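You operate a simulated robot arm through the tools that you are given. There is no shell and no other tool. Be economical: measure what you need, move in short steps, check, and stop when the job is done.

You are at the controls of a simulated two-armed robot. One attempt, no reset.

JOB
Pick up the small beam from the top of the rigging rack with one hand, pass it to the other hand and put it on the top of the beam mold with the white tape.
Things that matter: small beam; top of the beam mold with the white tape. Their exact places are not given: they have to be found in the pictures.

Only the result counts: the job must be done as asked and must still hold three seconds after the hand-in. Knocking over, shifting, dropping, spilling or breaking anything else fails it.

ROBOT AND FRAMES
Two 7-joint arms with two-finger parallel grippers on one trunk, on a base that drives. Base frame: it is fixed to the floor where the robot stands at the start and does not move with it; the origin is under the middle of the robot, x ahead of it, y to its left, z up. Lengths are in mm, angles in degrees, forces in N, time in s.
The left shoulder is at the start at [30, 119, 935], the right one opposite. With the tool pointing down near the work surface each hand reaches from about 280 to 680 mm from the robot's upright axis, wherever it stands, measured 20 degrees to its own side. Places, roughly: top of the beam mold with the white tape (50x13 cm [-2180, 780, 320]. Payload 3.43 kg a hand.
The tool frame of a hand sits at the grasp point between the pads (the TCP): z along the fingers, y along the line on which they close. The tips reach 30 mm beyond it. The gripper opens to 94 mm. The fingers are 28 mm wide and 10 mm thick; the gripper's body (50 by 96 mm) begins 55 mm behind the TCP.
Orientation is that of the tool frame in the base frame, as a unit quaternion [w, x, y, z]. With the fingers straight down and closing along the base's y, the tool's x points along the base's -x, its y along +y and its z along -z.

CONTROLS
- The arms move only by the tool drive_tool. It takes "left_targets", "right_targets" or both (then of equal length, played together; a hand with none holds still); each is a list of rows, each a list of 7 numbers: the shift along the tool's x, y, z in mm, then the turn, a rotation vector about the tool's x, y, z in degrees, then the gripper command, from -1 (fully open) to 1 (shut), values between in proportion. In form: [[tx, ty, tz, rx, ry, rz, hand], ...]. A call has 1 to 10 rows; each row is the pose to reach, as a shift and turn from the pose commanded when the call began, along the tool's axes at that moment. A row lasts 0.2 s, in which the tool goes at most 50 mm and 8.6 degrees; a call with a longer step from one row to the next is refused whole, and so is a gripper value outside its range. A pose out of reach is approached as far as the arm can. The call stops where the force on the tool passes 40 N (or 10 N more than at its start, if that is more) or the arm is blocked; 0.2 s more then pass. The fingers move at their own pace (about 72 mm/s each) and stop on an object; they squeeze with about 27 N. The grip force told is the motor's: it shows also when the fingers shut on nothing. Time passes only in rows, and 0.2 s behind the last, so rows that repeat a pose let the fingers close. It gives the time, the measured TCP pose, the force on the tool (base axes), the opening and the grip force at its end, in the units of the frame above (readings bear some noise), with the torque about the TCP (base axes, N m) and any sound that the robot's microphone picked up, and new pictures: "views" is both (left out), scene, wrist or none (wrist: the cameras of the hands that moved).
- Cameras (640 x 400 px; columns grow to the right, rows downward): "scene" is now at [35.1, 27.5, 1631.2]; the picture's right is [0.28, -0.96, 0.00], its down [-0.78, -0.23, -0.58] and it looks along [0.55, 0.16, -0.82] (base axes); focal length 277 px, centre (320, 200). "left" rides on the left gripper at [76, -14, -103] in its tool frame; the picture's right is [0.18, 0.98, 0.00], its down [-0.75, 0.14, -0.64] and it looks along [-0.63, 0.12, 0.77] (tool axes); focal length 243 px, centre (320, 200). "right" rides on the right gripper at [76, 14, -102] in its tool frame; the picture's right is [-0.18, 0.98, 0.00], its down [-0.75, -0.14, -0.64] and it looks along [-0.63, -0.12, 0.77] (tool axes); focal length 243 px, centre (320, 200).
- lift_body(by): slides the trunk up (or, below 0, down) by that many mm; the arms and the scene camera ride with it, the base frame stays. It gives what a move gives, with no picture.
- roll_base(legs): drives the robot by 1 to 6 legs, each [ahead, turn to the left] in mm and degrees, along the robot's own axes; the way and the turn of a leg run together, so that a leg with both is an arc; at most 1500 mm and 180 degrees a leg. The arms and the cameras ride along, it lands a little off, and it stops where it bumps. It gives what a move gives, and a new picture of the scene camera.
- aim_head(pan, tilt): turns the head with the scene camera to pan (to the left, within 143 degrees either way) and tilt (down, from -29 to 69), counted from straight ahead of the robot. It gives what a move gives, and a new picture of the scene camera.
- pixel_to_xyz(camera, pixels): for up to 12 pixels [column, row] of the newest picture of that camera ("zoom" is the newest enlarged one), the place [x, y, z] in the base frame of the surface seen there, good to about 2 mm, but the place of the scene camera against the robot may be out by one fixed shift of up to 12 mm in any direction. It takes no simulated time.
- close_up(camera, box): a new picture of the part [left, top, right, bottom] of that camera's present view, enlarged. It takes no simulated time.
- hand_in(): hands the job in; it is judged then, once.

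Go step by step. Measure first, check grasps and placings, and put right what went wrong. The budget is 80 turns and 260 pictures, counting those below and the enlarged ones. Unless the task says otherwise, let go and move clear before handing in.

The tools are called by a JSON object that holds its "api" and its "payload". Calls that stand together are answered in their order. drive_tool: Moves the arms, as the interface text tells. Its arguments: {"type":"object","properties":{"left_targets":{"type":"array"},"right_targets":{"type":"array"},"views":{"type":"string","enum":["both","scene","wrist","none"]}},"required":[]} The other tools are called the same way: lift_body (by) slides the trunk up or down; roll_base (legs) drives the base; aim_head (pan, tilt) turns the head that bears the scene camera; pixel_to_xyz (camera, pixels) gives the place of the surface under pixels of a picture; close_up (camera, box) takes an enlarged picture of a part of a camera's view; hand_in () hands the job in.

At the start:

```text
t: 0.0
left_tool_pos: [382.3, 360.0, 1154.6]
left_tcp_rot: [0.001, -0.001, 1.0, -0.001]
left_force: [0.0, -0.4, -0.3]
left_ft_torque: [0.01, 0.0, 0.02]
left_width: 93.8
left_gripper_force: 0.1
right_tool_pos: [297.3, -11.0, 1124.2]
right_tcp_rot: [-0.001, 0.0, 1.0, 0.001]
right_force: [-0.4, -0.1, 0.5]
right_ft_torque: [-0.01, 0.01, -0.01]
right_width: 94.2
right_gripper_force: 0.0
trunk travel left (down, up): [-200.0, 210.0]
robot x, y, heading: [-1.1, 0.5, -0.2]
head pan, tilt: [16.3, 54.8]
```

scene: 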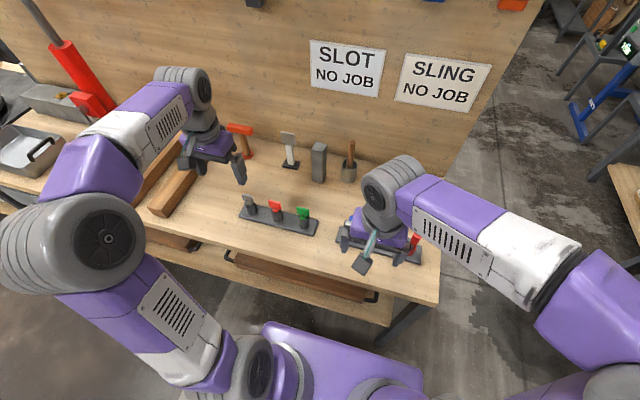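
right: 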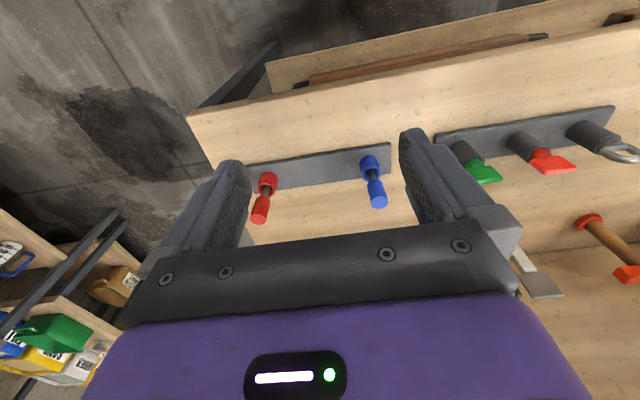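
left: 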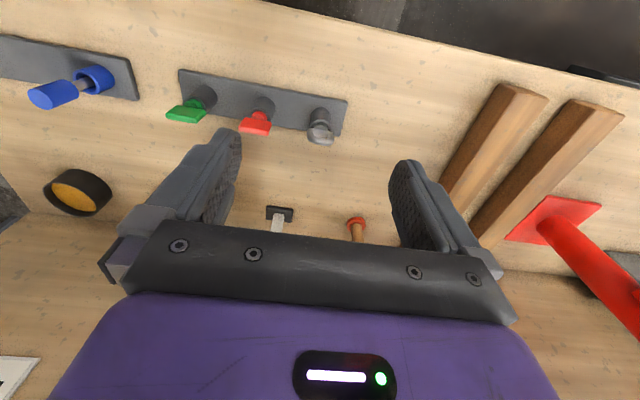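

The pictures show a workbench with tools ahead, and no rack yet. I look around with the head to find the rigging rack and the mold.

{"api": "aim_head", "payload": {"pan": -70, "tilt": 20}}

{"api": "aim_head", "payload": {"pan": -140, "tilt": 20}}

{"api": "aim_head", "payload": {"pan": 140, "tilt": 20}}

{"api": "aim_head", "payload": {"pan": 70, "tilt": 20}}

```text
t: 1.6
left_tool_pos: [382.2, 359.7, 1155.0]
left_tcp_rot: [-0.001, 0.0, 1.0, 0.0]
left_force: [0.1, -0.2, -0.7]
left_ft_torque: [0.0, -0.01, 0.0]
left_width: 94.0
left_gripper_force: 0.0
right_tool_pos: [297.8, -11.0, 1124.9]
right_tcp_rot: [0.0, 0.0, 1.0, 0.0]
right_force: [0.0, 0.6, -0.6]
right_ft_torque: [-0.01, 0.0, 0.0]
right_width: 94.2
right_gripper_force: 0.2
trunk travel left (down, up): [-200.0, 210.0]
robot x, y, heading: [-3.2, -3.0, -0.0]
head pan, tilt: [-70.0, 20.0]
```

scene: 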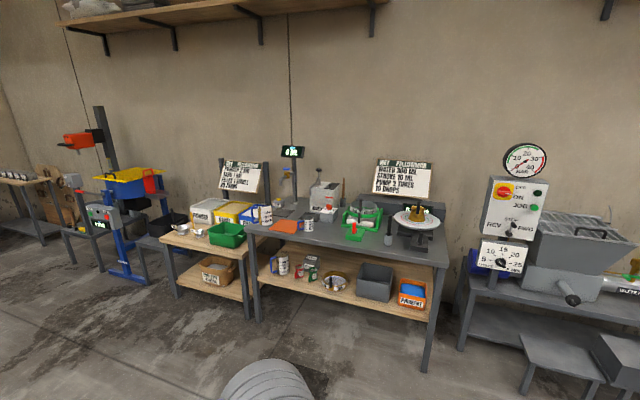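

```text
t: 3.0
left_tool_pos: [381.9, 359.3, 1154.1]
left_tcp_rot: [0.001, 0.001, 1.0, 0.0]
left_force: [-0.4, -0.3, -0.7]
left_ft_torque: [-0.02, 0.01, 0.01]
left_width: 94.0
left_gripper_force: 0.0
right_tool_pos: [297.0, -11.5, 1124.9]
right_tcp_rot: [0.0, 0.001, 1.0, -0.001]
right_force: [-0.3, 1.3, 0.0]
right_ft_torque: [-0.01, 0.0, 0.0]
right_width: 94.2
right_gripper_force: 0.0
trunk travel left (down, up): [-200.0, 210.0]
robot x, y, heading: [3.8, -2.2, 0.2]
head pan, tilt: [-140.0, 20.0]
```

scene: 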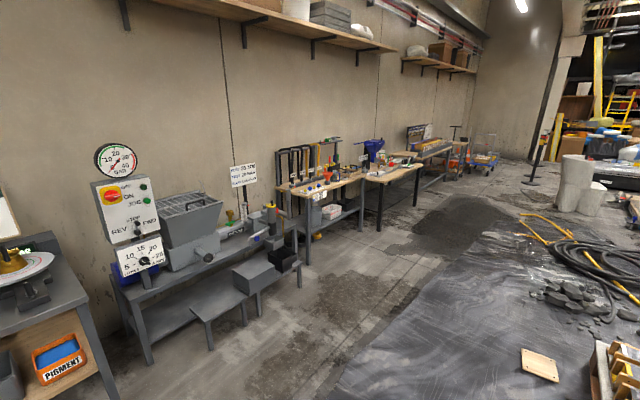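

```text
t: 6.9
left_tool_pos: [382.3, 359.4, 1155.2]
left_tcp_rot: [0.0, 0.001, 1.0, 0.0]
left_force: [-1.4, -0.5, -0.5]
left_ft_torque: [0.01, 0.02, 0.02]
left_width: 94.0
left_gripper_force: 0.1
right_tool_pos: [297.6, -12.5, 1125.1]
right_tcp_rot: [0.0, 0.0, 1.0, 0.0]
right_force: [0.6, -0.7, 0.3]
right_ft_torque: [0.02, 0.02, 0.0]
right_width: 93.9
right_gripper_force: 0.0
trunk travel left (down, up): [-200.0, 210.0]
robot x, y, heading: [0.9, 2.6, -0.2]
head pan, tilt: [140.0, 20.0]
```

scene: 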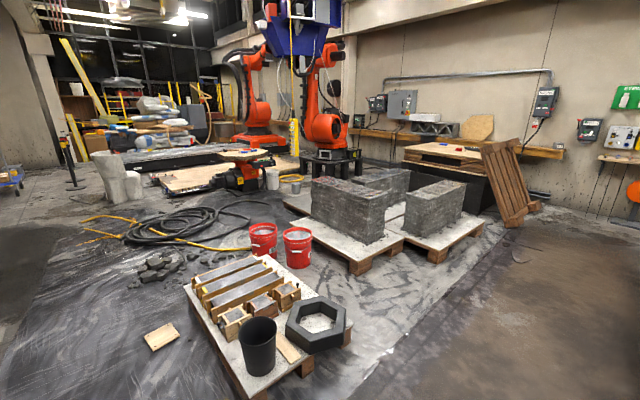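

```text
t: 8.3
left_tool_pos: [381.6, 359.5, 1153.5]
left_tcp_rot: [0.0, 0.0, 1.0, 0.0]
left_force: [-0.6, 0.5, 0.8]
left_ft_torque: [0.0, 0.01, 0.0]
left_width: 94.3
left_gripper_force: 0.0
right_tool_pos: [297.2, -12.1, 1125.1]
right_tcp_rot: [0.0, 0.0, 1.0, 0.0]
right_force: [0.5, 0.3, 0.1]
right_ft_torque: [-0.03, 0.01, 0.0]
right_width: 94.2
right_gripper_force: 0.1
trunk travel left (down, up): [-200.0, 210.0]
robot x, y, heading: [-0.2, 0.6, -0.1]
head pan, tilt: [70.0, 20.0]
```

scene: 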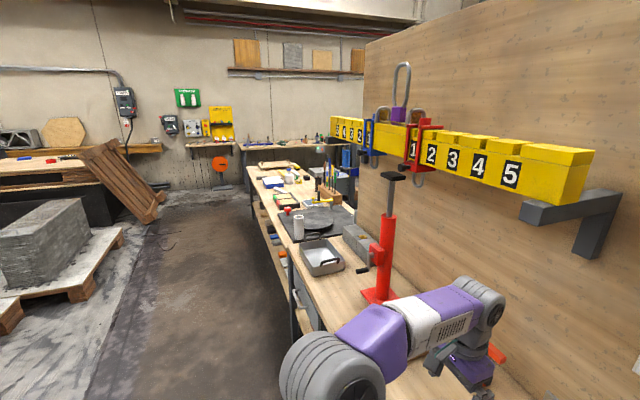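

A yellow numbered spreader beam sits on a wall bracket, and the molds (long bars on a pallet) are behind left. I take a closer look.

{"api": "close_up", "payload": {"camera": "scene", "box": [320, 50, 620, 240]}}

{"api": "close_up", "payload": {"camera": "scene", "box": [240, 130, 420, 300]}}

{"api": "aim_head", "payload": {"pan": 20, "tilt": 20}}

{"api": "aim_head", "payload": {"pan": -30, "tilt": 20}}

{"api": "aim_head", "payload": {"pan": 143, "tilt": 45}}

```text
2.11 times, centred on (470, 145) of scene
```

zoom: 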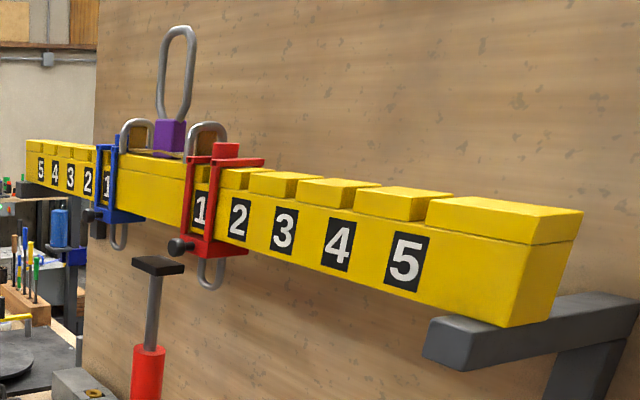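

```text
2.35 times, centred on (330, 215) of scene
```

zoom: 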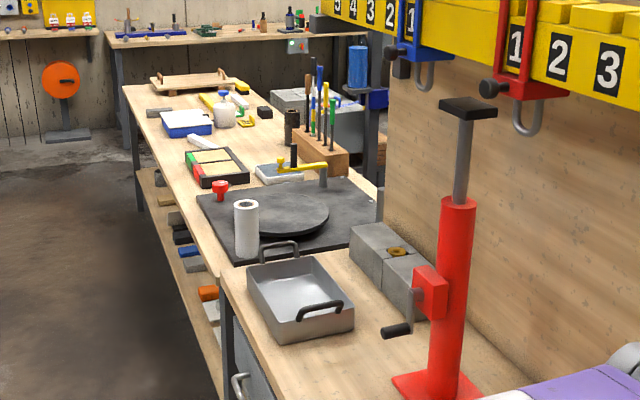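

```text
t: 9.5
left_tool_pos: [383.2, 359.2, 1154.1]
left_tcp_rot: [0.0, 0.0, 1.0, 0.0]
left_force: [0.3, -0.4, 0.0]
left_ft_torque: [0.01, 0.01, -0.03]
left_width: 94.1
left_gripper_force: 0.1
right_tool_pos: [297.6, -10.4, 1125.6]
right_tcp_rot: [0.001, 0.0, 1.0, 0.0]
right_force: [0.7, -0.1, -0.1]
right_ft_torque: [0.01, -0.02, -0.02]
right_width: 93.9
right_gripper_force: 0.0
trunk travel left (down, up): [-200.0, 210.0]
robot x, y, heading: [1.3, 1.0, 0.1]
head pan, tilt: [20.0, 20.0]
```

scene: 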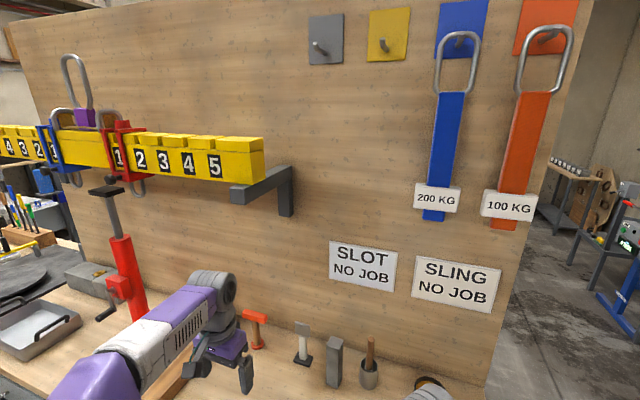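

```text
t: 10.6
left_tool_pos: [381.5, 358.8, 1154.3]
left_tcp_rot: [0.0, 0.0, 1.0, 0.0]
left_force: [0.3, 0.6, -0.1]
left_ft_torque: [0.03, 0.02, -0.02]
left_width: 93.8
left_gripper_force: 0.1
right_tool_pos: [297.0, -11.4, 1124.2]
right_tcp_rot: [0.0, 0.0, 1.0, 0.0]
right_force: [0.0, -0.8, 0.9]
right_ft_torque: [-0.04, 0.0, 0.0]
right_width: 94.3
right_gripper_force: 0.0
trunk travel left (down, up): [-200.0, 210.0]
robot x, y, heading: [0.8, 5.3, 0.1]
head pan, tilt: [-30.0, 20.0]
```

scene: 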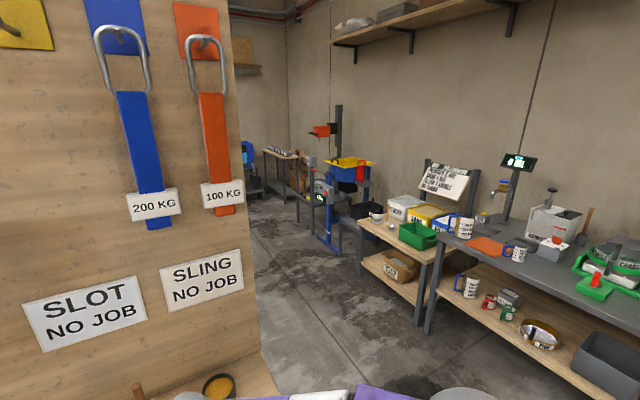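

```text
t: 13.2
left_tool_pos: [382.4, 359.8, 1155.0]
left_tcp_rot: [-0.001, 0.0, 1.0, -0.001]
left_force: [-0.7, -0.6, 0.3]
left_ft_torque: [-0.03, -0.02, -0.02]
left_width: 93.9
left_gripper_force: 0.0
right_tool_pos: [297.6, -12.0, 1125.8]
right_tcp_rot: [0.0, 0.0, 1.0, 0.0]
right_force: [0.1, -0.1, -0.2]
right_ft_torque: [0.0, -0.02, 0.02]
right_width: 94.1
right_gripper_force: 0.1
trunk travel left (down, up): [-200.0, 210.0]
robot x, y, heading: [-0.9, -3.4, -0.2]
head pan, tilt: [143.0, 45.0]
```

scene: 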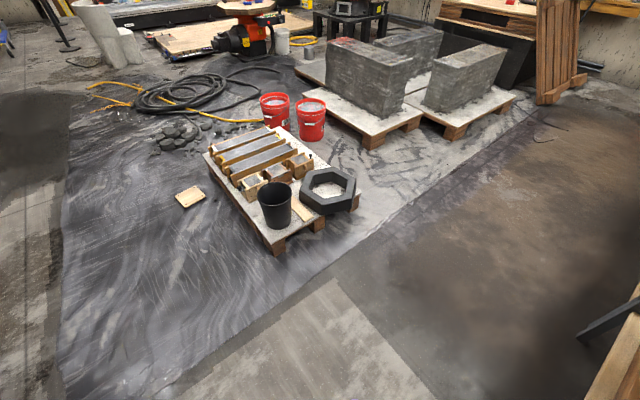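

The molds are near (265,155). I enlarge them and measure.

{"api": "close_up", "payload": {"camera": "scene", "box": [190, 110, 370, 250]}}

{"api": "pixel_to_xyz", "payload": {"camera": "scene", "pixels": [[240, 137], [245, 148], [258, 161], [300, 157], [252, 184], [330, 183]]}}

{"api": "aim_head", "payload": {"pan": 20, "tilt": 50}}

{"api": "aim_head", "payload": {"pan": -143, "tilt": 10}}

{"api": "close_up", "payload": {"camera": "scene", "box": [200, 120, 480, 290]}}

```text
2.86 times, centred on (280, 180) of scene
```

zoom: 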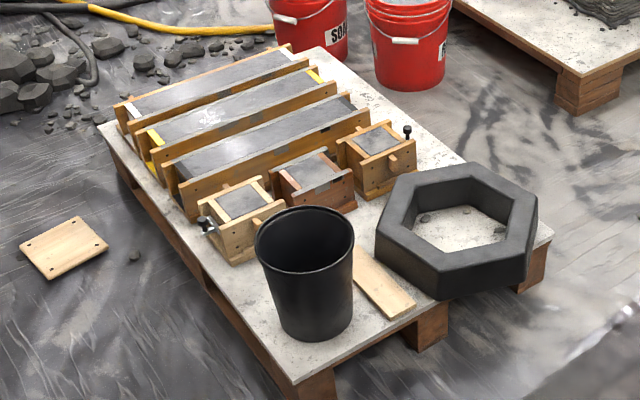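

```text
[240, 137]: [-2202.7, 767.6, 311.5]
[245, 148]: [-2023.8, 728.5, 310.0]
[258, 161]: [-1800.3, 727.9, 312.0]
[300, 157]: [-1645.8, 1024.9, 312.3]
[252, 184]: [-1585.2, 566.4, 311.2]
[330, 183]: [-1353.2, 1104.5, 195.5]
```

```text
t: 15.3
left_tool_pos: [382.0, 358.5, 1154.2]
left_tcp_rot: [0.0, 0.0, 1.0, 0.001]
left_force: [-0.1, -0.7, 0.5]
left_ft_torque: [0.02, 0.02, -0.01]
left_width: 94.0
left_gripper_force: 0.1
right_tool_pos: [297.4, -12.8, 1124.8]
right_tcp_rot: [0.001, 0.0, 1.0, 0.0]
right_force: [-0.1, 0.2, -0.1]
right_ft_torque: [0.0, -0.01, 0.02]
right_width: 93.7
right_gripper_force: 0.0
trunk travel left (down, up): [-200.0, 210.0]
robot x, y, heading: [4.0, -0.2, -0.0]
head pan, tilt: [20.0, 50.0]
```

scene: 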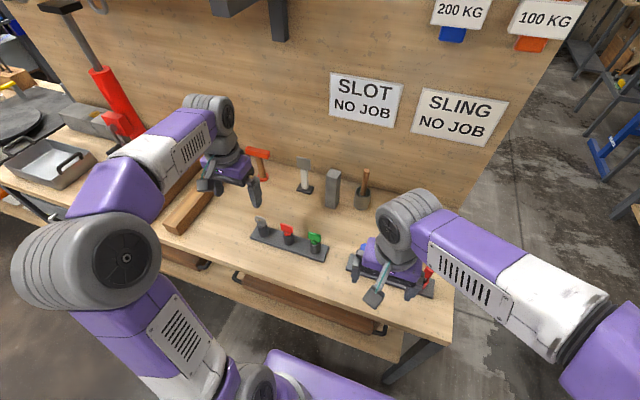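

```text
t: 17.8
left_tool_pos: [382.0, 359.0, 1153.0]
left_tcp_rot: [0.0, 0.001, 1.0, 0.0]
left_force: [-0.2, -1.2, -0.4]
left_ft_torque: [0.01, -0.02, 0.03]
left_width: 94.0
left_gripper_force: 0.0
right_tool_pos: [299.0, -12.3, 1124.1]
right_tcp_rot: [0.0, 0.0, 1.0, 0.0]
right_force: [-0.8, -0.6, 0.2]
right_ft_torque: [0.0, -0.03, 0.0]
right_width: 94.0
right_gripper_force: 0.1
trunk travel left (down, up): [-200.0, 210.0]
robot x, y, heading: [0.3, -1.4, -0.1]
head pan, tilt: [-143.0, 10.0]
```

scene: 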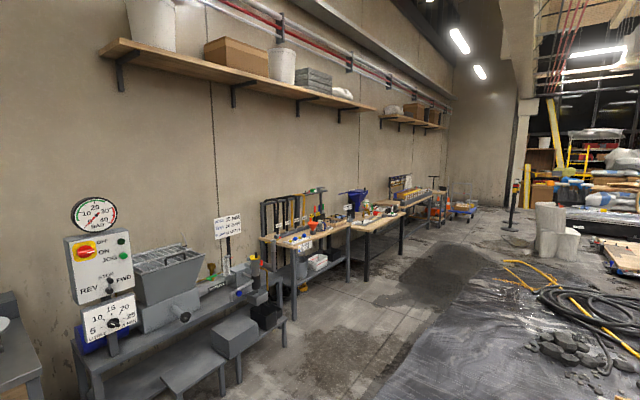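

```text
2.29 times, centred on (340, 205) of scene
```

zoom: 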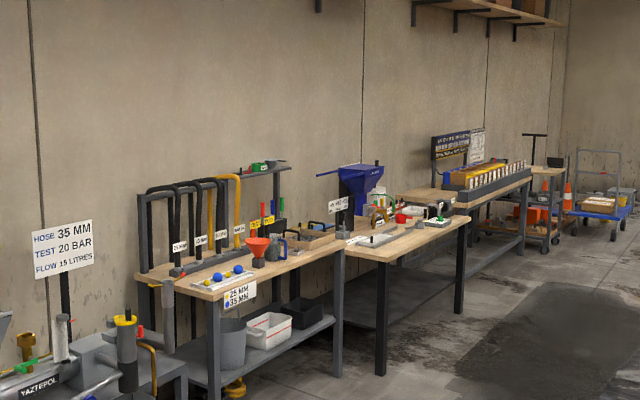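

Rigging rack seems to be the tall panel with slings. I look up toward its top.

{"api": "aim_head", "payload": {"pan": 20, "tilt": -20}}

{"api": "aim_head", "payload": {"pan": 70, "tilt": 45}}

{"api": "aim_head", "payload": {"pan": -15, "tilt": 60}}

{"api": "aim_head", "payload": {"pan": 50, "tilt": 66}}

```text
t: 20.3
left_tool_pos: [382.6, 359.0, 1154.7]
left_tcp_rot: [-0.001, 0.0, 1.0, -0.001]
left_force: [0.3, 0.4, 0.3]
left_ft_torque: [0.03, -0.03, -0.01]
left_width: 94.1
left_gripper_force: 0.0
right_tool_pos: [297.0, -12.3, 1124.1]
right_tcp_rot: [0.0, 0.0, 1.0, 0.0]
right_force: [-0.3, 0.5, 0.3]
right_ft_torque: [0.02, 0.02, 0.05]
right_width: 93.9
right_gripper_force: 0.1
trunk travel left (down, up): [-200.0, 210.0]
robot x, y, heading: [1.8, 6.7, -0.1]
head pan, tilt: [20.0, -20.0]
```

scene: 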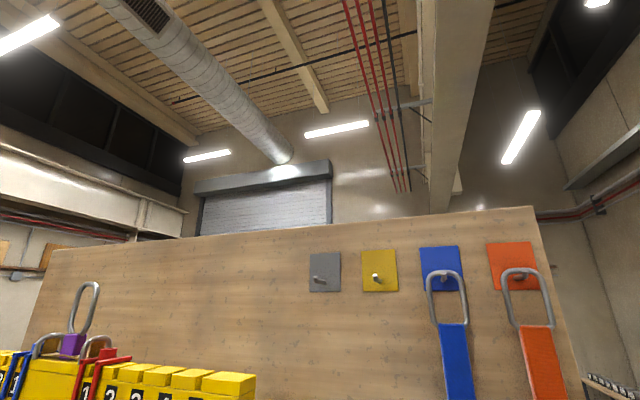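

```text
t: 21.6
left_tool_pos: [381.8, 359.4, 1154.3]
left_tcp_rot: [-0.001, 0.0, 1.0, 0.0]
left_force: [0.2, -0.3, 0.4]
left_ft_torque: [0.0, 0.01, -0.01]
left_width: 94.0
left_gripper_force: 0.1
right_tool_pos: [297.2, -11.6, 1124.6]
right_tcp_rot: [0.0, 0.0, 1.0, 0.0]
right_force: [0.0, -1.5, -0.2]
right_ft_torque: [0.0, 0.01, -0.02]
right_width: 94.1
right_gripper_force: 0.0
trunk travel left (down, up): [-200.0, 210.0]
robot x, y, heading: [2.9, -0.8, 0.3]
head pan, tilt: [70.0, 45.0]
```

scene: 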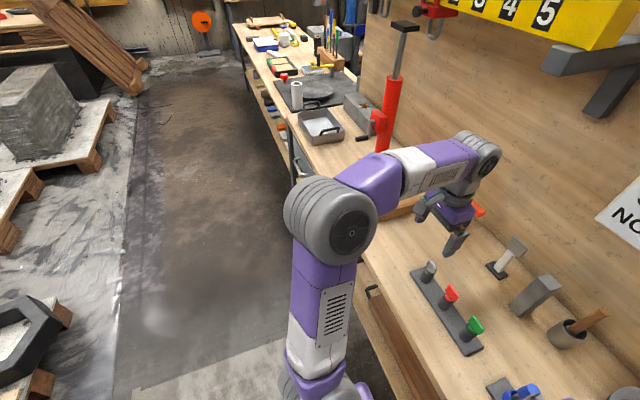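

```text
t: 23.2
left_tool_pos: [381.9, 359.6, 1154.1]
left_tcp_rot: [0.0, 0.0, 1.0, 0.0]
left_force: [0.7, -0.4, -0.5]
left_ft_torque: [-0.01, 0.0, 0.03]
left_width: 94.0
left_gripper_force: 0.0
right_tool_pos: [297.2, -12.4, 1125.5]
right_tcp_rot: [0.0, 0.001, 1.0, 0.0]
right_force: [0.5, 0.4, -0.2]
right_ft_torque: [0.03, -0.04, 0.04]
right_width: 94.0
right_gripper_force: 0.1
trunk travel left (down, up): [-200.0, 210.0]
robot x, y, heading: [3.6, -0.9, -0.1]
head pan, tilt: [-15.0, 60.0]
```

scene: 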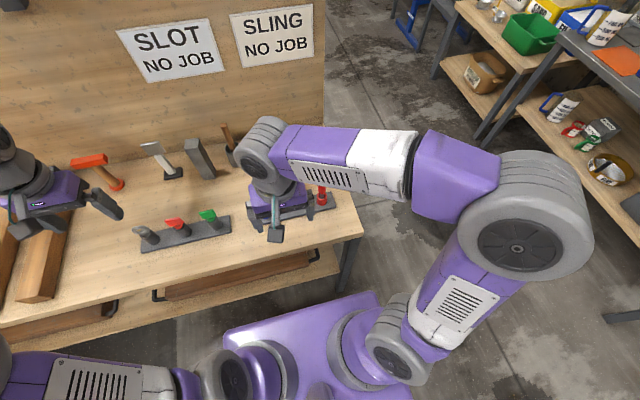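

```text
t: 24.6
left_tool_pos: [382.6, 359.6, 1153.5]
left_tcp_rot: [0.0, 0.0, 1.0, 0.0]
left_force: [-0.2, 1.1, 0.1]
left_ft_torque: [0.03, 0.0, 0.01]
left_width: 93.9
left_gripper_force: 0.0
right_tool_pos: [297.9, -12.5, 1125.3]
right_tcp_rot: [0.0, 0.0, 1.0, 0.0]
right_force: [0.1, -0.7, -0.2]
right_ft_torque: [-0.01, -0.01, -0.03]
right_width: 94.1
right_gripper_force: 0.0
trunk travel left (down, up): [-200.0, 210.0]
robot x, y, heading: [-3.3, 0.9, 0.1]
head pan, tilt: [50.0, 66.0]
```

scene: 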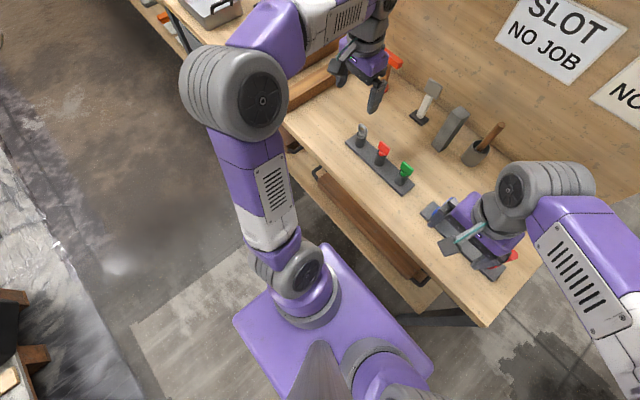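

The bench has two wooden bars near (320,80); no obvious rack yet. I measure those and zoom into further stations.

{"api": "aim_head", "payload": {"pan": -130, "tilt": 15}}

{"api": "close_up", "payload": {"camera": "scene", "box": [340, 120, 520, 240]}}

{"api": "close_up", "payload": {"camera": "scene", "box": [170, 120, 380, 260]}}

{"api": "aim_head", "payload": {"pan": 143, "tilt": 15}}

{"api": "close_up", "payload": {"camera": "scene", "box": [0, 60, 240, 220]}}

{"api": "close_up", "payload": {"camera": "scene", "box": [240, 60, 480, 220]}}

{"api": "aim_head", "payload": {"pan": 100, "tilt": 15}}

{"api": "close_up", "payload": {"camera": "scene", "box": [100, 80, 400, 280]}}

{"api": "aim_head", "payload": {"pan": -40, "tilt": 15}}

{"api": "close_up", "payload": {"camera": "scene", "box": [180, 80, 420, 250]}}

```text
t: 27.3
left_tool_pos: [381.7, 360.4, 1155.1]
left_tcp_rot: [0.001, 0.0, 1.0, 0.0]
left_force: [-0.3, -0.2, -0.9]
left_ft_torque: [-0.02, -0.02, 0.03]
left_width: 94.2
left_gripper_force: 0.0
right_tool_pos: [297.2, -12.4, 1124.0]
right_tcp_rot: [0.0, 0.0, 1.0, -0.001]
right_force: [0.1, 0.4, 0.1]
right_ft_torque: [0.0, 0.0, -0.02]
right_width: 94.0
right_gripper_force: 0.1
trunk travel left (down, up): [-200.0, 210.0]
robot x, y, heading: [-0.5, 0.4, -0.0]
head pan, tilt: [-130.0, 15.0]
```

scene: 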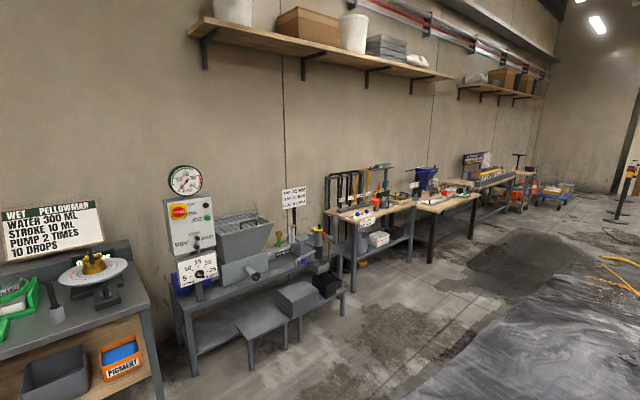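

```text
3.33 times, centred on (430, 180) of scene
```

zoom: 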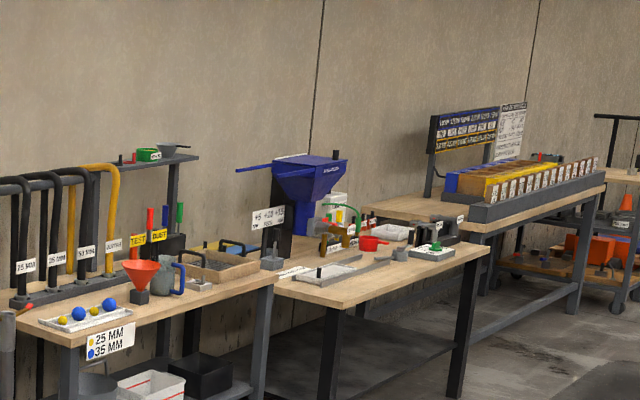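

```text
2.86 times, centred on (275, 190) of scene
```

zoom: 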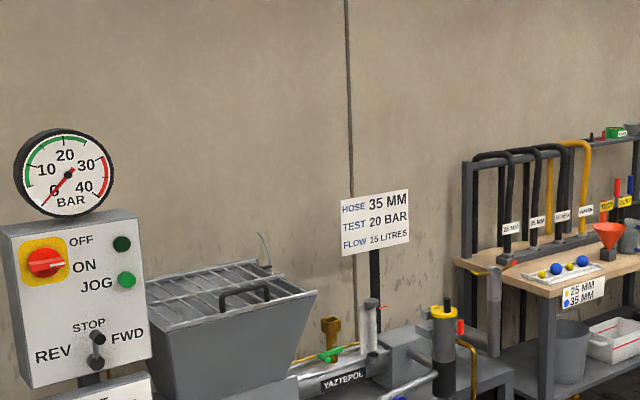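

```text
t: 31.1
left_tool_pos: [382.6, 359.4, 1153.9]
left_tcp_rot: [0.0, -0.001, 1.0, 0.0]
left_force: [-1.2, 0.3, -0.4]
left_ft_torque: [0.01, 0.03, 0.01]
left_width: 94.0
left_gripper_force: 0.1
right_tool_pos: [296.6, -12.5, 1124.3]
right_tcp_rot: [0.0, 0.0, 1.0, -0.001]
right_force: [0.5, -0.3, 0.5]
right_ft_torque: [0.01, 0.01, -0.01]
right_width: 94.0
right_gripper_force: 0.1
trunk travel left (down, up): [-200.0, 210.0]
robot x, y, heading: [0.9, 0.7, -0.1]
head pan, tilt: [143.0, 15.0]
```

scene: 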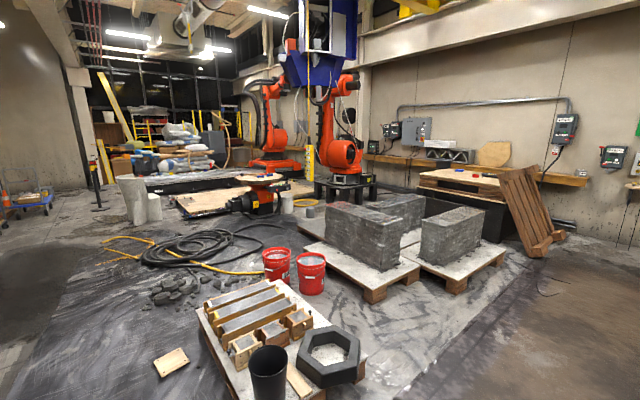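

```text
2.50 times, centred on (120, 140) of scene
```

zoom: 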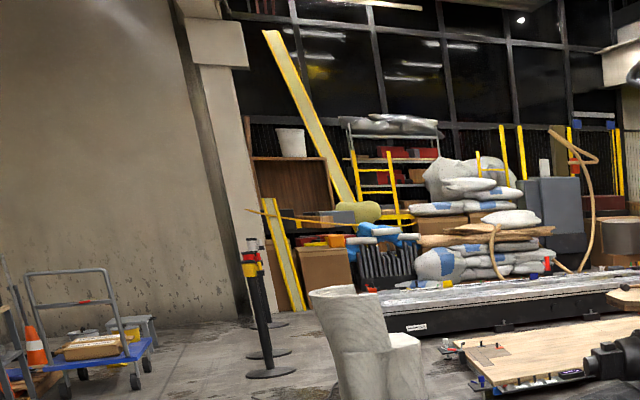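

```text
2.50 times, centred on (360, 140) of scene
```

zoom: 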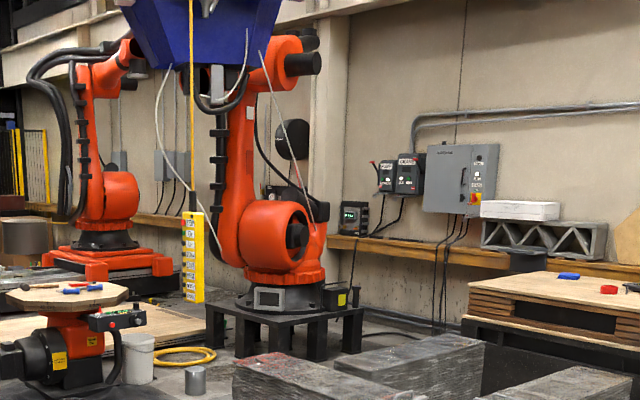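

```text
t: 32.2
left_tool_pos: [383.1, 359.8, 1154.7]
left_tcp_rot: [0.0, 0.0, 1.0, 0.001]
left_force: [-0.2, 0.2, 0.4]
left_ft_torque: [0.02, -0.01, -0.01]
left_width: 94.2
left_gripper_force: 0.0
right_tool_pos: [296.7, -12.1, 1123.8]
right_tcp_rot: [0.0, 0.001, 1.0, 0.001]
right_force: [0.0, -0.7, -1.0]
right_ft_torque: [0.0, -0.01, -0.02]
right_width: 93.8
right_gripper_force: 0.0
trunk travel left (down, up): [-200.0, 210.0]
robot x, y, heading: [0.8, -3.0, -0.0]
head pan, tilt: [100.0, 15.0]
```

scene: 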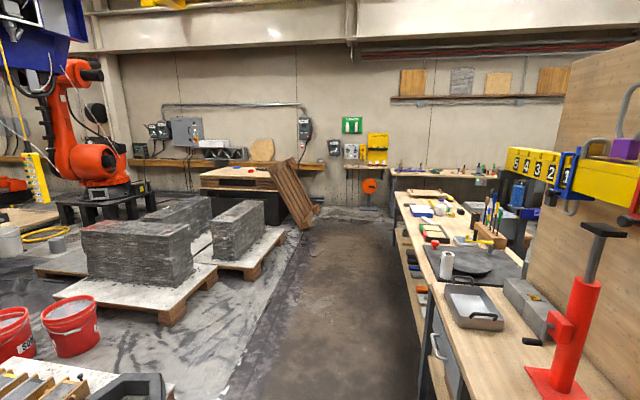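

```text
2.00 times, centred on (250, 180) of scene
```

zoom: 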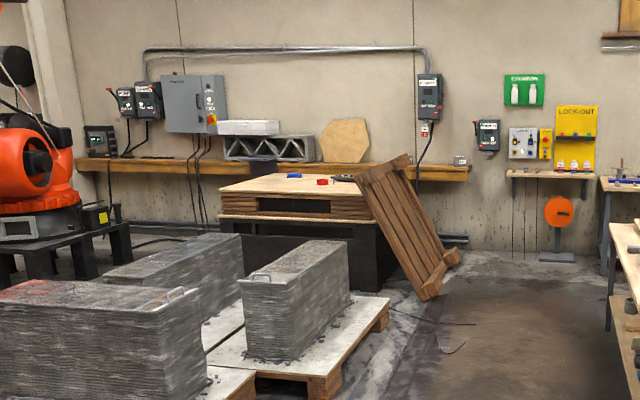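

```text
t: 34.4
left_tool_pos: [381.9, 360.2, 1154.9]
left_tcp_rot: [0.0, 0.0, 1.0, 0.0]
left_force: [0.1, -0.1, -0.1]
left_ft_torque: [0.02, -0.02, -0.01]
left_width: 94.2
left_gripper_force: 0.0
right_tool_pos: [297.5, -11.6, 1126.1]
right_tcp_rot: [0.0, 0.0, 1.0, 0.0]
right_force: [0.8, 0.7, -0.2]
right_ft_torque: [-0.02, -0.02, -0.01]
right_width: 94.1
right_gripper_force: 0.2
trunk travel left (down, up): [-200.0, 210.0]
robot x, y, heading: [-0.3, 1.5, 0.2]
head pan, tilt: [-40.0, 15.0]
```

scene: 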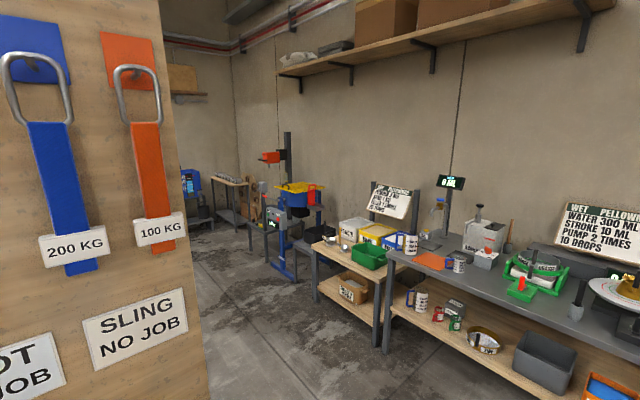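

```text
2.35 times, centred on (300, 165) of scene
```

zoom: 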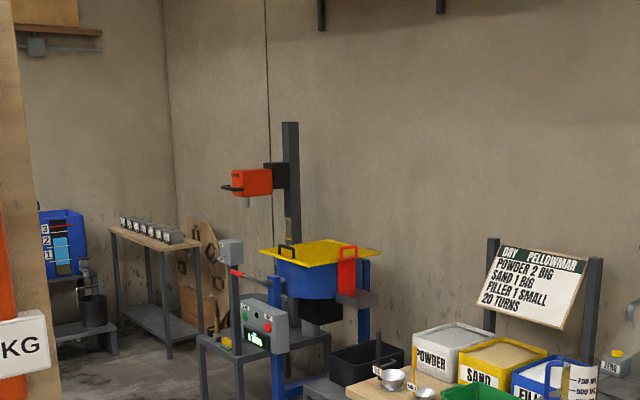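

The bench with lifting gear and sling signs ahead seems to be the rigging rack; the bars on it are candidates for the small beam. I measure them in the left wrist picture and look closer.

{"api": "pixel_to_xyz", "payload": {"camera": "left", "pixels": [[502, 90], [545, 98], [570, 104], [622, 116], [478, 205], [485, 244], [560, 170], [600, 60]]}}

{"api": "close_up", "payload": {"camera": "left", "box": [420, 60, 640, 260]}}

{"api": "aim_head", "payload": {"pan": 40, "tilt": 55}}

{"api": "close_up", "payload": {"camera": "scene", "box": [180, 80, 500, 290]}}

```text
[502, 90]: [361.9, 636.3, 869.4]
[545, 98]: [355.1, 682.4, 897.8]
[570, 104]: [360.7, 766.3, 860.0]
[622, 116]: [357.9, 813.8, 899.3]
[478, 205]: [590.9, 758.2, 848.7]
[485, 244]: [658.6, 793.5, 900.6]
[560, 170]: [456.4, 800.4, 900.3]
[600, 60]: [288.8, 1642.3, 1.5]
```

```text
2.00 times, centred on (530, 160) of left
```

zoom: 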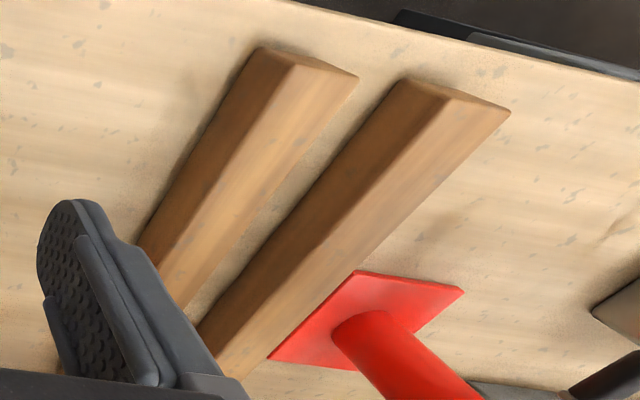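

```text
t: 35.9
left_tool_pos: [381.2, 359.0, 1154.4]
left_tcp_rot: [0.0, 0.0, 1.0, 0.001]
left_force: [-0.1, 0.7, 0.0]
left_ft_torque: [0.03, 0.02, 0.01]
left_width: 93.9
left_gripper_force: 0.0
right_tool_pos: [297.0, -11.6, 1125.0]
right_tcp_rot: [0.001, 0.001, 1.0, 0.0]
right_force: [-0.3, 0.6, 0.7]
right_ft_torque: [0.01, 0.02, -0.03]
right_width: 94.0
right_gripper_force: 0.1
trunk travel left (down, up): [-200.0, 210.0]
robot x, y, heading: [0.8, 2.1, -0.1]
head pan, tilt: [40.0, 55.0]
```

scene: 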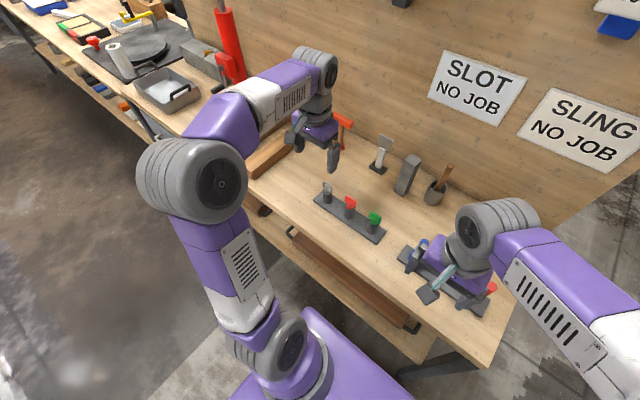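

```text
1.90 times, centred on (340, 185) of scene
```

zoom: 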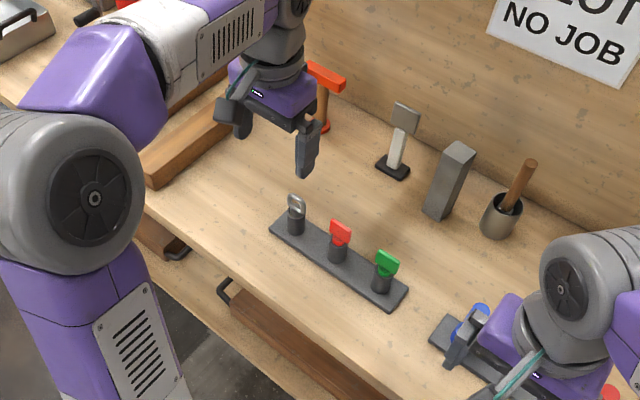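

The grey upright block at (408,173) is another candidate. I measure it and zoom.

{"api": "close_up", "payload": {"camera": "scene", "box": [340, 120, 480, 220]}}

{"api": "pixel_to_xyz", "payload": {"camera": "scene", "pixels": [[413, 159], [402, 192], [405, 175], [396, 189], [440, 215], [378, 168], [265, 160], [345, 265], [260, 210], [370, 200]]}}

{"api": "close_up", "payload": {"camera": "scene", "box": [220, 180, 480, 360]}}

{"api": "close_up", "payload": {"camera": "scene", "box": [0, 0, 240, 150]}}

```text
4.00 times, centred on (410, 170) of scene
```

zoom: 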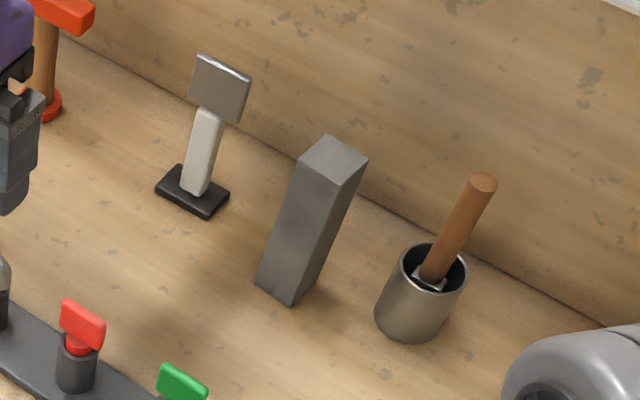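

```text
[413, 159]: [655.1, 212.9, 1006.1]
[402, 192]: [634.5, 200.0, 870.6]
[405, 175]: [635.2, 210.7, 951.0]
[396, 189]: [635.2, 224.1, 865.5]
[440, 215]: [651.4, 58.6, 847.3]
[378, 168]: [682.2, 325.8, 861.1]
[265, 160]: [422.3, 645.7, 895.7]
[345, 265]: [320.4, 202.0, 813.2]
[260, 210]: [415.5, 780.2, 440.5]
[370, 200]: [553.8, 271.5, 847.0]
```

```text
2.22 times, centred on (350, 270) of scene
```

zoom: 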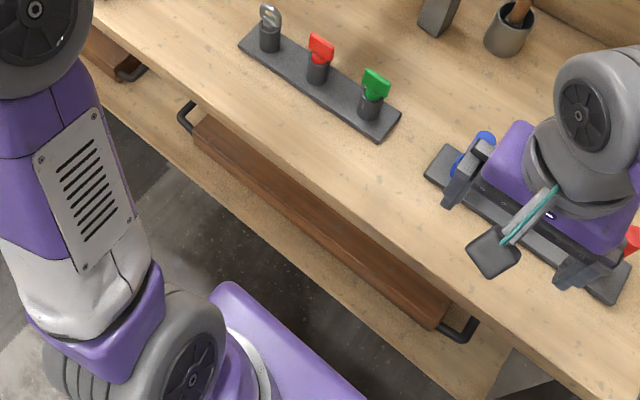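

```text
2.67 times, centred on (120, 75) of scene
```

zoom: 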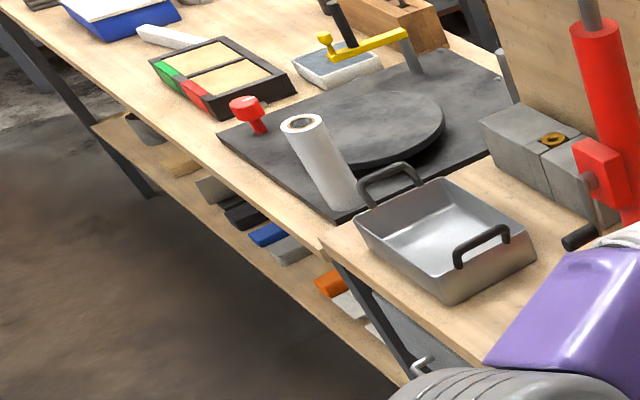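

The grey upright block (~40×40×160, at about [650,207]) is the sole unique small concrete beam on the bench top. I measure its corners and bring the left hand nearer for a check from its camera.

{"api": "close_up", "payload": {"camera": "scene", "box": [380, 140, 450, 200]}}

{"api": "drive_tool", "payload": {"left_targets": [[-40, -25, 0, 0, 0, 0, -1], [-80, -50, 0, 0, 0, 0, -1], [-120, -75, 0, 0, 0, 0, -1], [-140, -100, 0, 0, 0, 0, -1], [-140, -130, 0, 0, 0, 0, -1], [-140, -153, 0, 0, 0, 0, -1]], "views": "both"}}

```text
6.67 times, centred on (415, 170) of scene
```

zoom: 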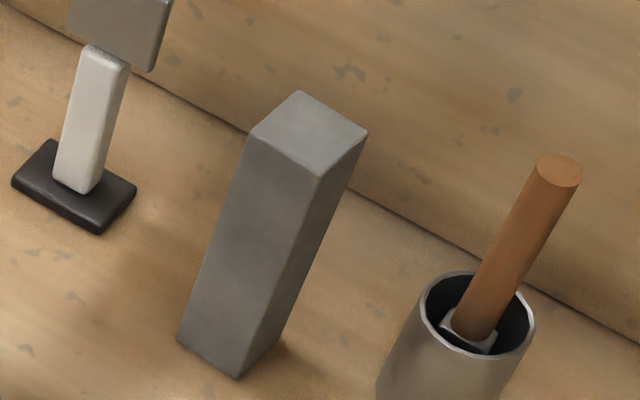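

```text
t: 37.3
left_tool_pos: [524.1, 203.8, 1154.8]
left_tcp_rot: [0.001, 0.0, 1.0, 0.001]
left_force: [-0.3, 0.4, -0.1]
left_ft_torque: [0.02, -0.01, 0.02]
left_width: 94.1
left_gripper_force: 0.1
right_tool_pos: [297.0, -12.9, 1124.6]
right_tcp_rot: [-0.001, 0.0, 1.0, 0.0]
right_force: [-0.5, -0.1, -1.1]
right_ft_torque: [-0.01, 0.03, -0.02]
right_width: 94.3
right_gripper_force: 0.0
trunk travel left (down, up): [-200.0, 210.0]
robot x, y, heading: [0.7, -0.2, -0.2]
head pan, tilt: [40.0, 55.0]
```

scene: 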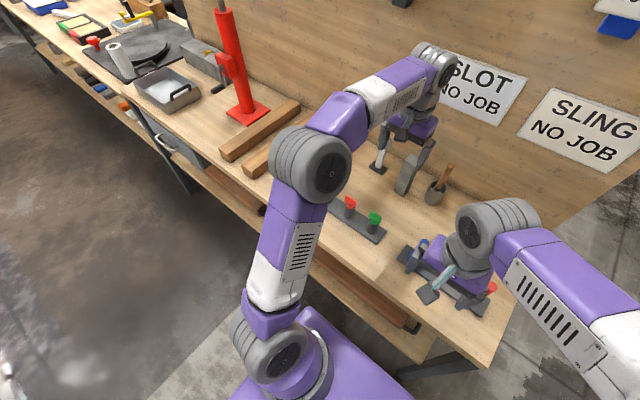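
left: 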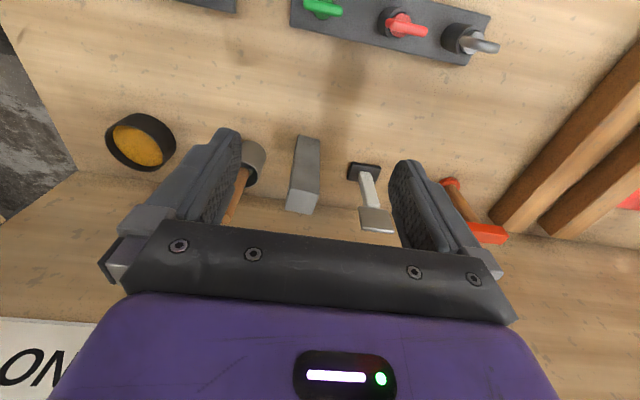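

The block shows at (302,175) in the left picture; I measure its corners there (the wrist camera has no fixed shift) and in a zoom.

{"api": "close_up", "payload": {"camera": "left", "box": [260, 120, 410, 240]}}

{"api": "pixel_to_xyz", "payload": {"camera": "left", "pixels": [[302, 205], [291, 190], [319, 191], [288, 210], [311, 213], [307, 160], [302, 132], [315, 137], [375, 219], [340, 150]]}}

```text
3.33 times, centred on (335, 180) of left
```

zoom: 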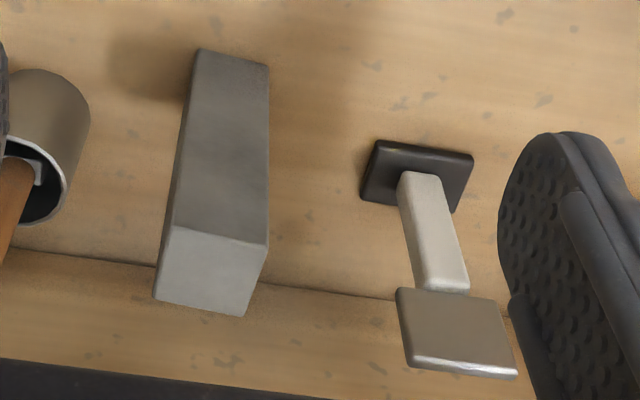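

```text
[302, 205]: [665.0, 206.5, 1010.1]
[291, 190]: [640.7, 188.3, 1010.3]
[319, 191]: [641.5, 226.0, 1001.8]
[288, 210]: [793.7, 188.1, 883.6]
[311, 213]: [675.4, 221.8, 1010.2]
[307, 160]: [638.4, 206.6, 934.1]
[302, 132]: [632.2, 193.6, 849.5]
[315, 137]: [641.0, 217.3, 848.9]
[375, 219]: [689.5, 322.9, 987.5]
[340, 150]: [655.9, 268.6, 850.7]
```

The block is ~160 tall (z 850–1010). I measure front-edge and side-edge points for yaw.

{"api": "pixel_to_xyz", "payload": {"camera": "zoom", "pixels": [[176, 232], [263, 248], [160, 293], [240, 310], [183, 180], [262, 180], [190, 120], [262, 120]]}}

```text
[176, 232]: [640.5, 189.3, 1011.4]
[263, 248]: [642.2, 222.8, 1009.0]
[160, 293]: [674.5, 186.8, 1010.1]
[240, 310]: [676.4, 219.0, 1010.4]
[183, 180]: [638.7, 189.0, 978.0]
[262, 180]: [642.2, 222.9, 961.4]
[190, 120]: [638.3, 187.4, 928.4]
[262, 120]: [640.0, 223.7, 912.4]
```

Block centre ≈ (659,205), yaw ≈ −3°, panel well behind. I move the left hand over it with a 60 mm opening and check the pot beside it.

{"api": "pixel_to_xyz", "payload": {"camera": "scene", "pixels": [[447, 170], [434, 190], [430, 150], [460, 140]]}}

{"api": "drive_tool", "payload": {"left_targets": [[-45, 0, 0, 0, 0, 1, -0.28], [-90, 1, 0, 0, 0, 2, -0.28], [-135, 1, 0, 0, 0, 3, -0.28], [-135, 1, 40, 0, 0, 3, -0.28], [-135, 1, 80, 0, 0, 3, -0.28], [-135, 1, 80, 0, 0, 3, -0.28]]}}

```text
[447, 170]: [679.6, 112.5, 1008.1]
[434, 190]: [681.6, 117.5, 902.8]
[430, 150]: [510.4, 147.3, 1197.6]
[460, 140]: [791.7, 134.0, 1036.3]
```

```text
t: 38.7
left_tool_pos: [624.0, 209.9, 1063.0]
left_tcp_rot: [-0.001, 0.026, 1.0, 0.0]
left_force: [-0.9, 0.3, -1.0]
left_ft_torque: [0.01, 0.02, 0.02]
left_width: 60.2
left_gripper_force: 0.0
left hand out of reach, approached as far as the arm can: row 2, 3, 4, 5, 6
right_tool_pos: [296.3, -11.7, 1125.1]
right_tcp_rot: [0.0, 0.0, 1.0, 0.0]
right_force: [0.2, -0.4, -0.3]
right_ft_torque: [0.0, -0.04, -0.02]
right_width: 94.0
right_gripper_force: 0.1
trunk travel left (down, up): [-200.0, 210.0]
robot x, y, heading: [-0.3, 1.2, -0.3]
head pan, tilt: [40.0, 55.0]
```

scene: 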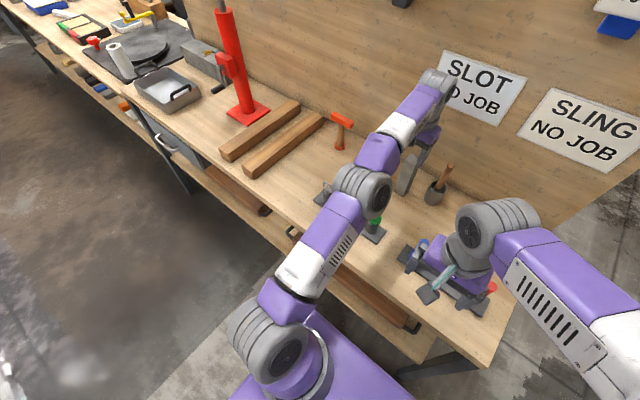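
left: 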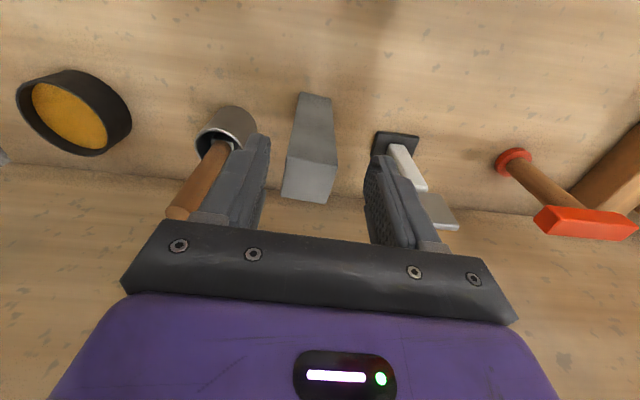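

The arm is 35 mm short at this height. Raising the trunk brings the shoulder nearer wrist level, giving more reach.

{"api": "lift_body", "payload": {"by": 150}}

{"api": "drive_tool", "payload": {"left_targets": [[0, 0, 50, 0, 0, 0, -0.28], [0, 0, 100, 0, 0, 0, -0.28], [0, 0, 140, 0, 0, 0, -0.28], [-35, -5, 140, 0, 0, 0, -0.28], [-35, -5, 140, 0, 0, 0, -0.28]]}}

```text
t: 40.5
left_tool_pos: [624.2, 210.0, 1212.2]
left_tcp_rot: [0.0, 0.026, 1.0, 0.0]
left_force: [-0.7, -0.7, 0.0]
left_ft_torque: [-0.02, 0.0, -0.01]
left_width: 60.1
left_gripper_force: 0.1
right_tool_pos: [298.4, -11.8, 1273.9]
right_tcp_rot: [0.0, 0.0, 1.0, 0.0]
right_force: [-0.2, 0.5, -1.1]
right_ft_torque: [0.03, -0.02, -0.01]
right_width: 94.1
right_gripper_force: 0.1
trunk travel left (down, up): [-350.0, 60.0]
robot x, y, heading: [-0.9, -2.6, 0.1]
head pan, tilt: [40.0, 55.0]
```

```text
t: 41.7
left_tool_pos: [649.2, 202.3, 1073.3]
left_tcp_rot: [0.001, 0.026, 1.0, 0.0]
left_force: [0.0, -0.8, 0.7]
left_ft_torque: [-0.01, -0.01, 0.02]
left_width: 60.2
left_gripper_force: 0.0
left hand out of reach, approached as far as the arm can: row 4, 5
right_tool_pos: [296.6, -11.7, 1274.5]
right_tcp_rot: [0.0, -0.001, 1.0, 0.0]
right_force: [0.0, -0.4, 1.1]
right_ft_torque: [-0.02, 0.02, -0.02]
right_width: 93.9
right_gripper_force: 0.1
trunk travel left (down, up): [-350.0, 60.0]
robot x, y, heading: [-1.2, -0.7, -0.1]
head pan, tilt: [40.0, 55.0]
```

scene: 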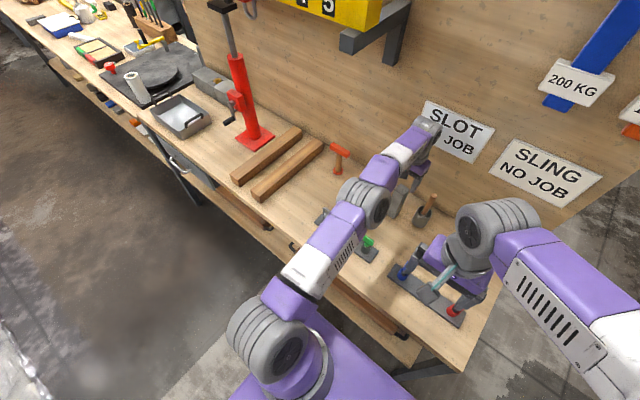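
left: 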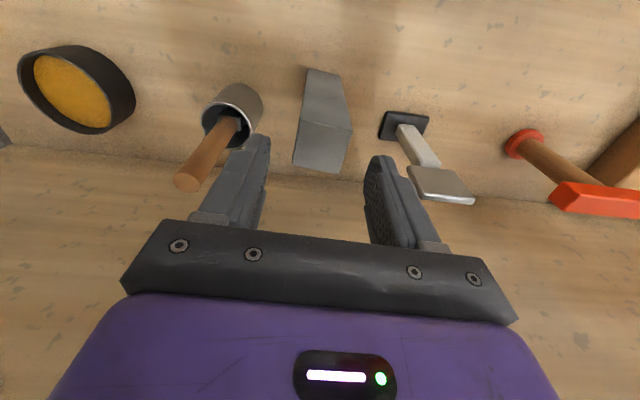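

The hand is nearly over the block (649,202). I descend to z≈985, pushing x as reach allows.

{"api": "drive_tool", "payload": {"left_targets": [[0, 2, 35, 0, 0, 0, -0.28], [-4, 2, 60, 0, 0, 0, -0.28], [-10, 2, 88, 0, 0, 0, -0.28], [-10, 2, 88, 0, 0, 0, -0.28]]}}

```text
t: 42.7
left_tool_pos: [651.1, 202.8, 984.6]
left_tcp_rot: [0.0, 0.027, 1.0, -0.001]
left_force: [-0.1, 0.7, 0.0]
left_ft_torque: [0.03, -0.01, -0.01]
left_width: 60.2
left_gripper_force: 0.0
left hand out of reach, approached as far as the arm can: row 3, 4
right_tool_pos: [298.1, -10.8, 1273.9]
right_tcp_rot: [-0.001, 0.0, 1.0, 0.001]
right_force: [-0.3, -0.4, -0.2]
right_ft_torque: [0.05, 0.02, 0.0]
right_width: 94.1
right_gripper_force: 0.0
trunk travel left (down, up): [-350.0, 60.0]
robot x, y, heading: [-1.5, -1.0, -0.1]
head pan, tilt: [40.0, 55.0]
```

scene: 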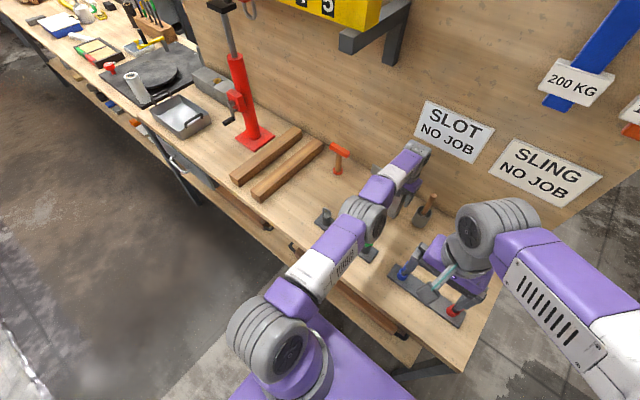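
left: 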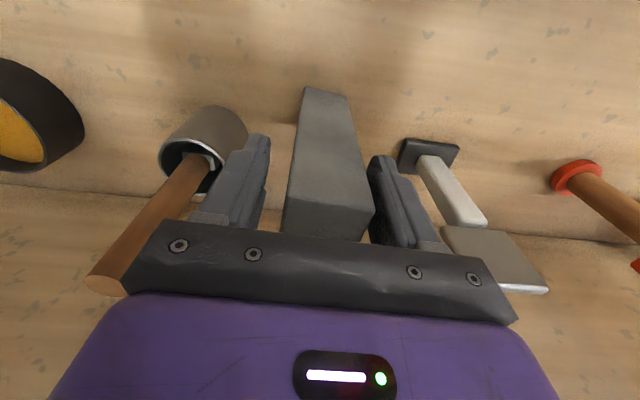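

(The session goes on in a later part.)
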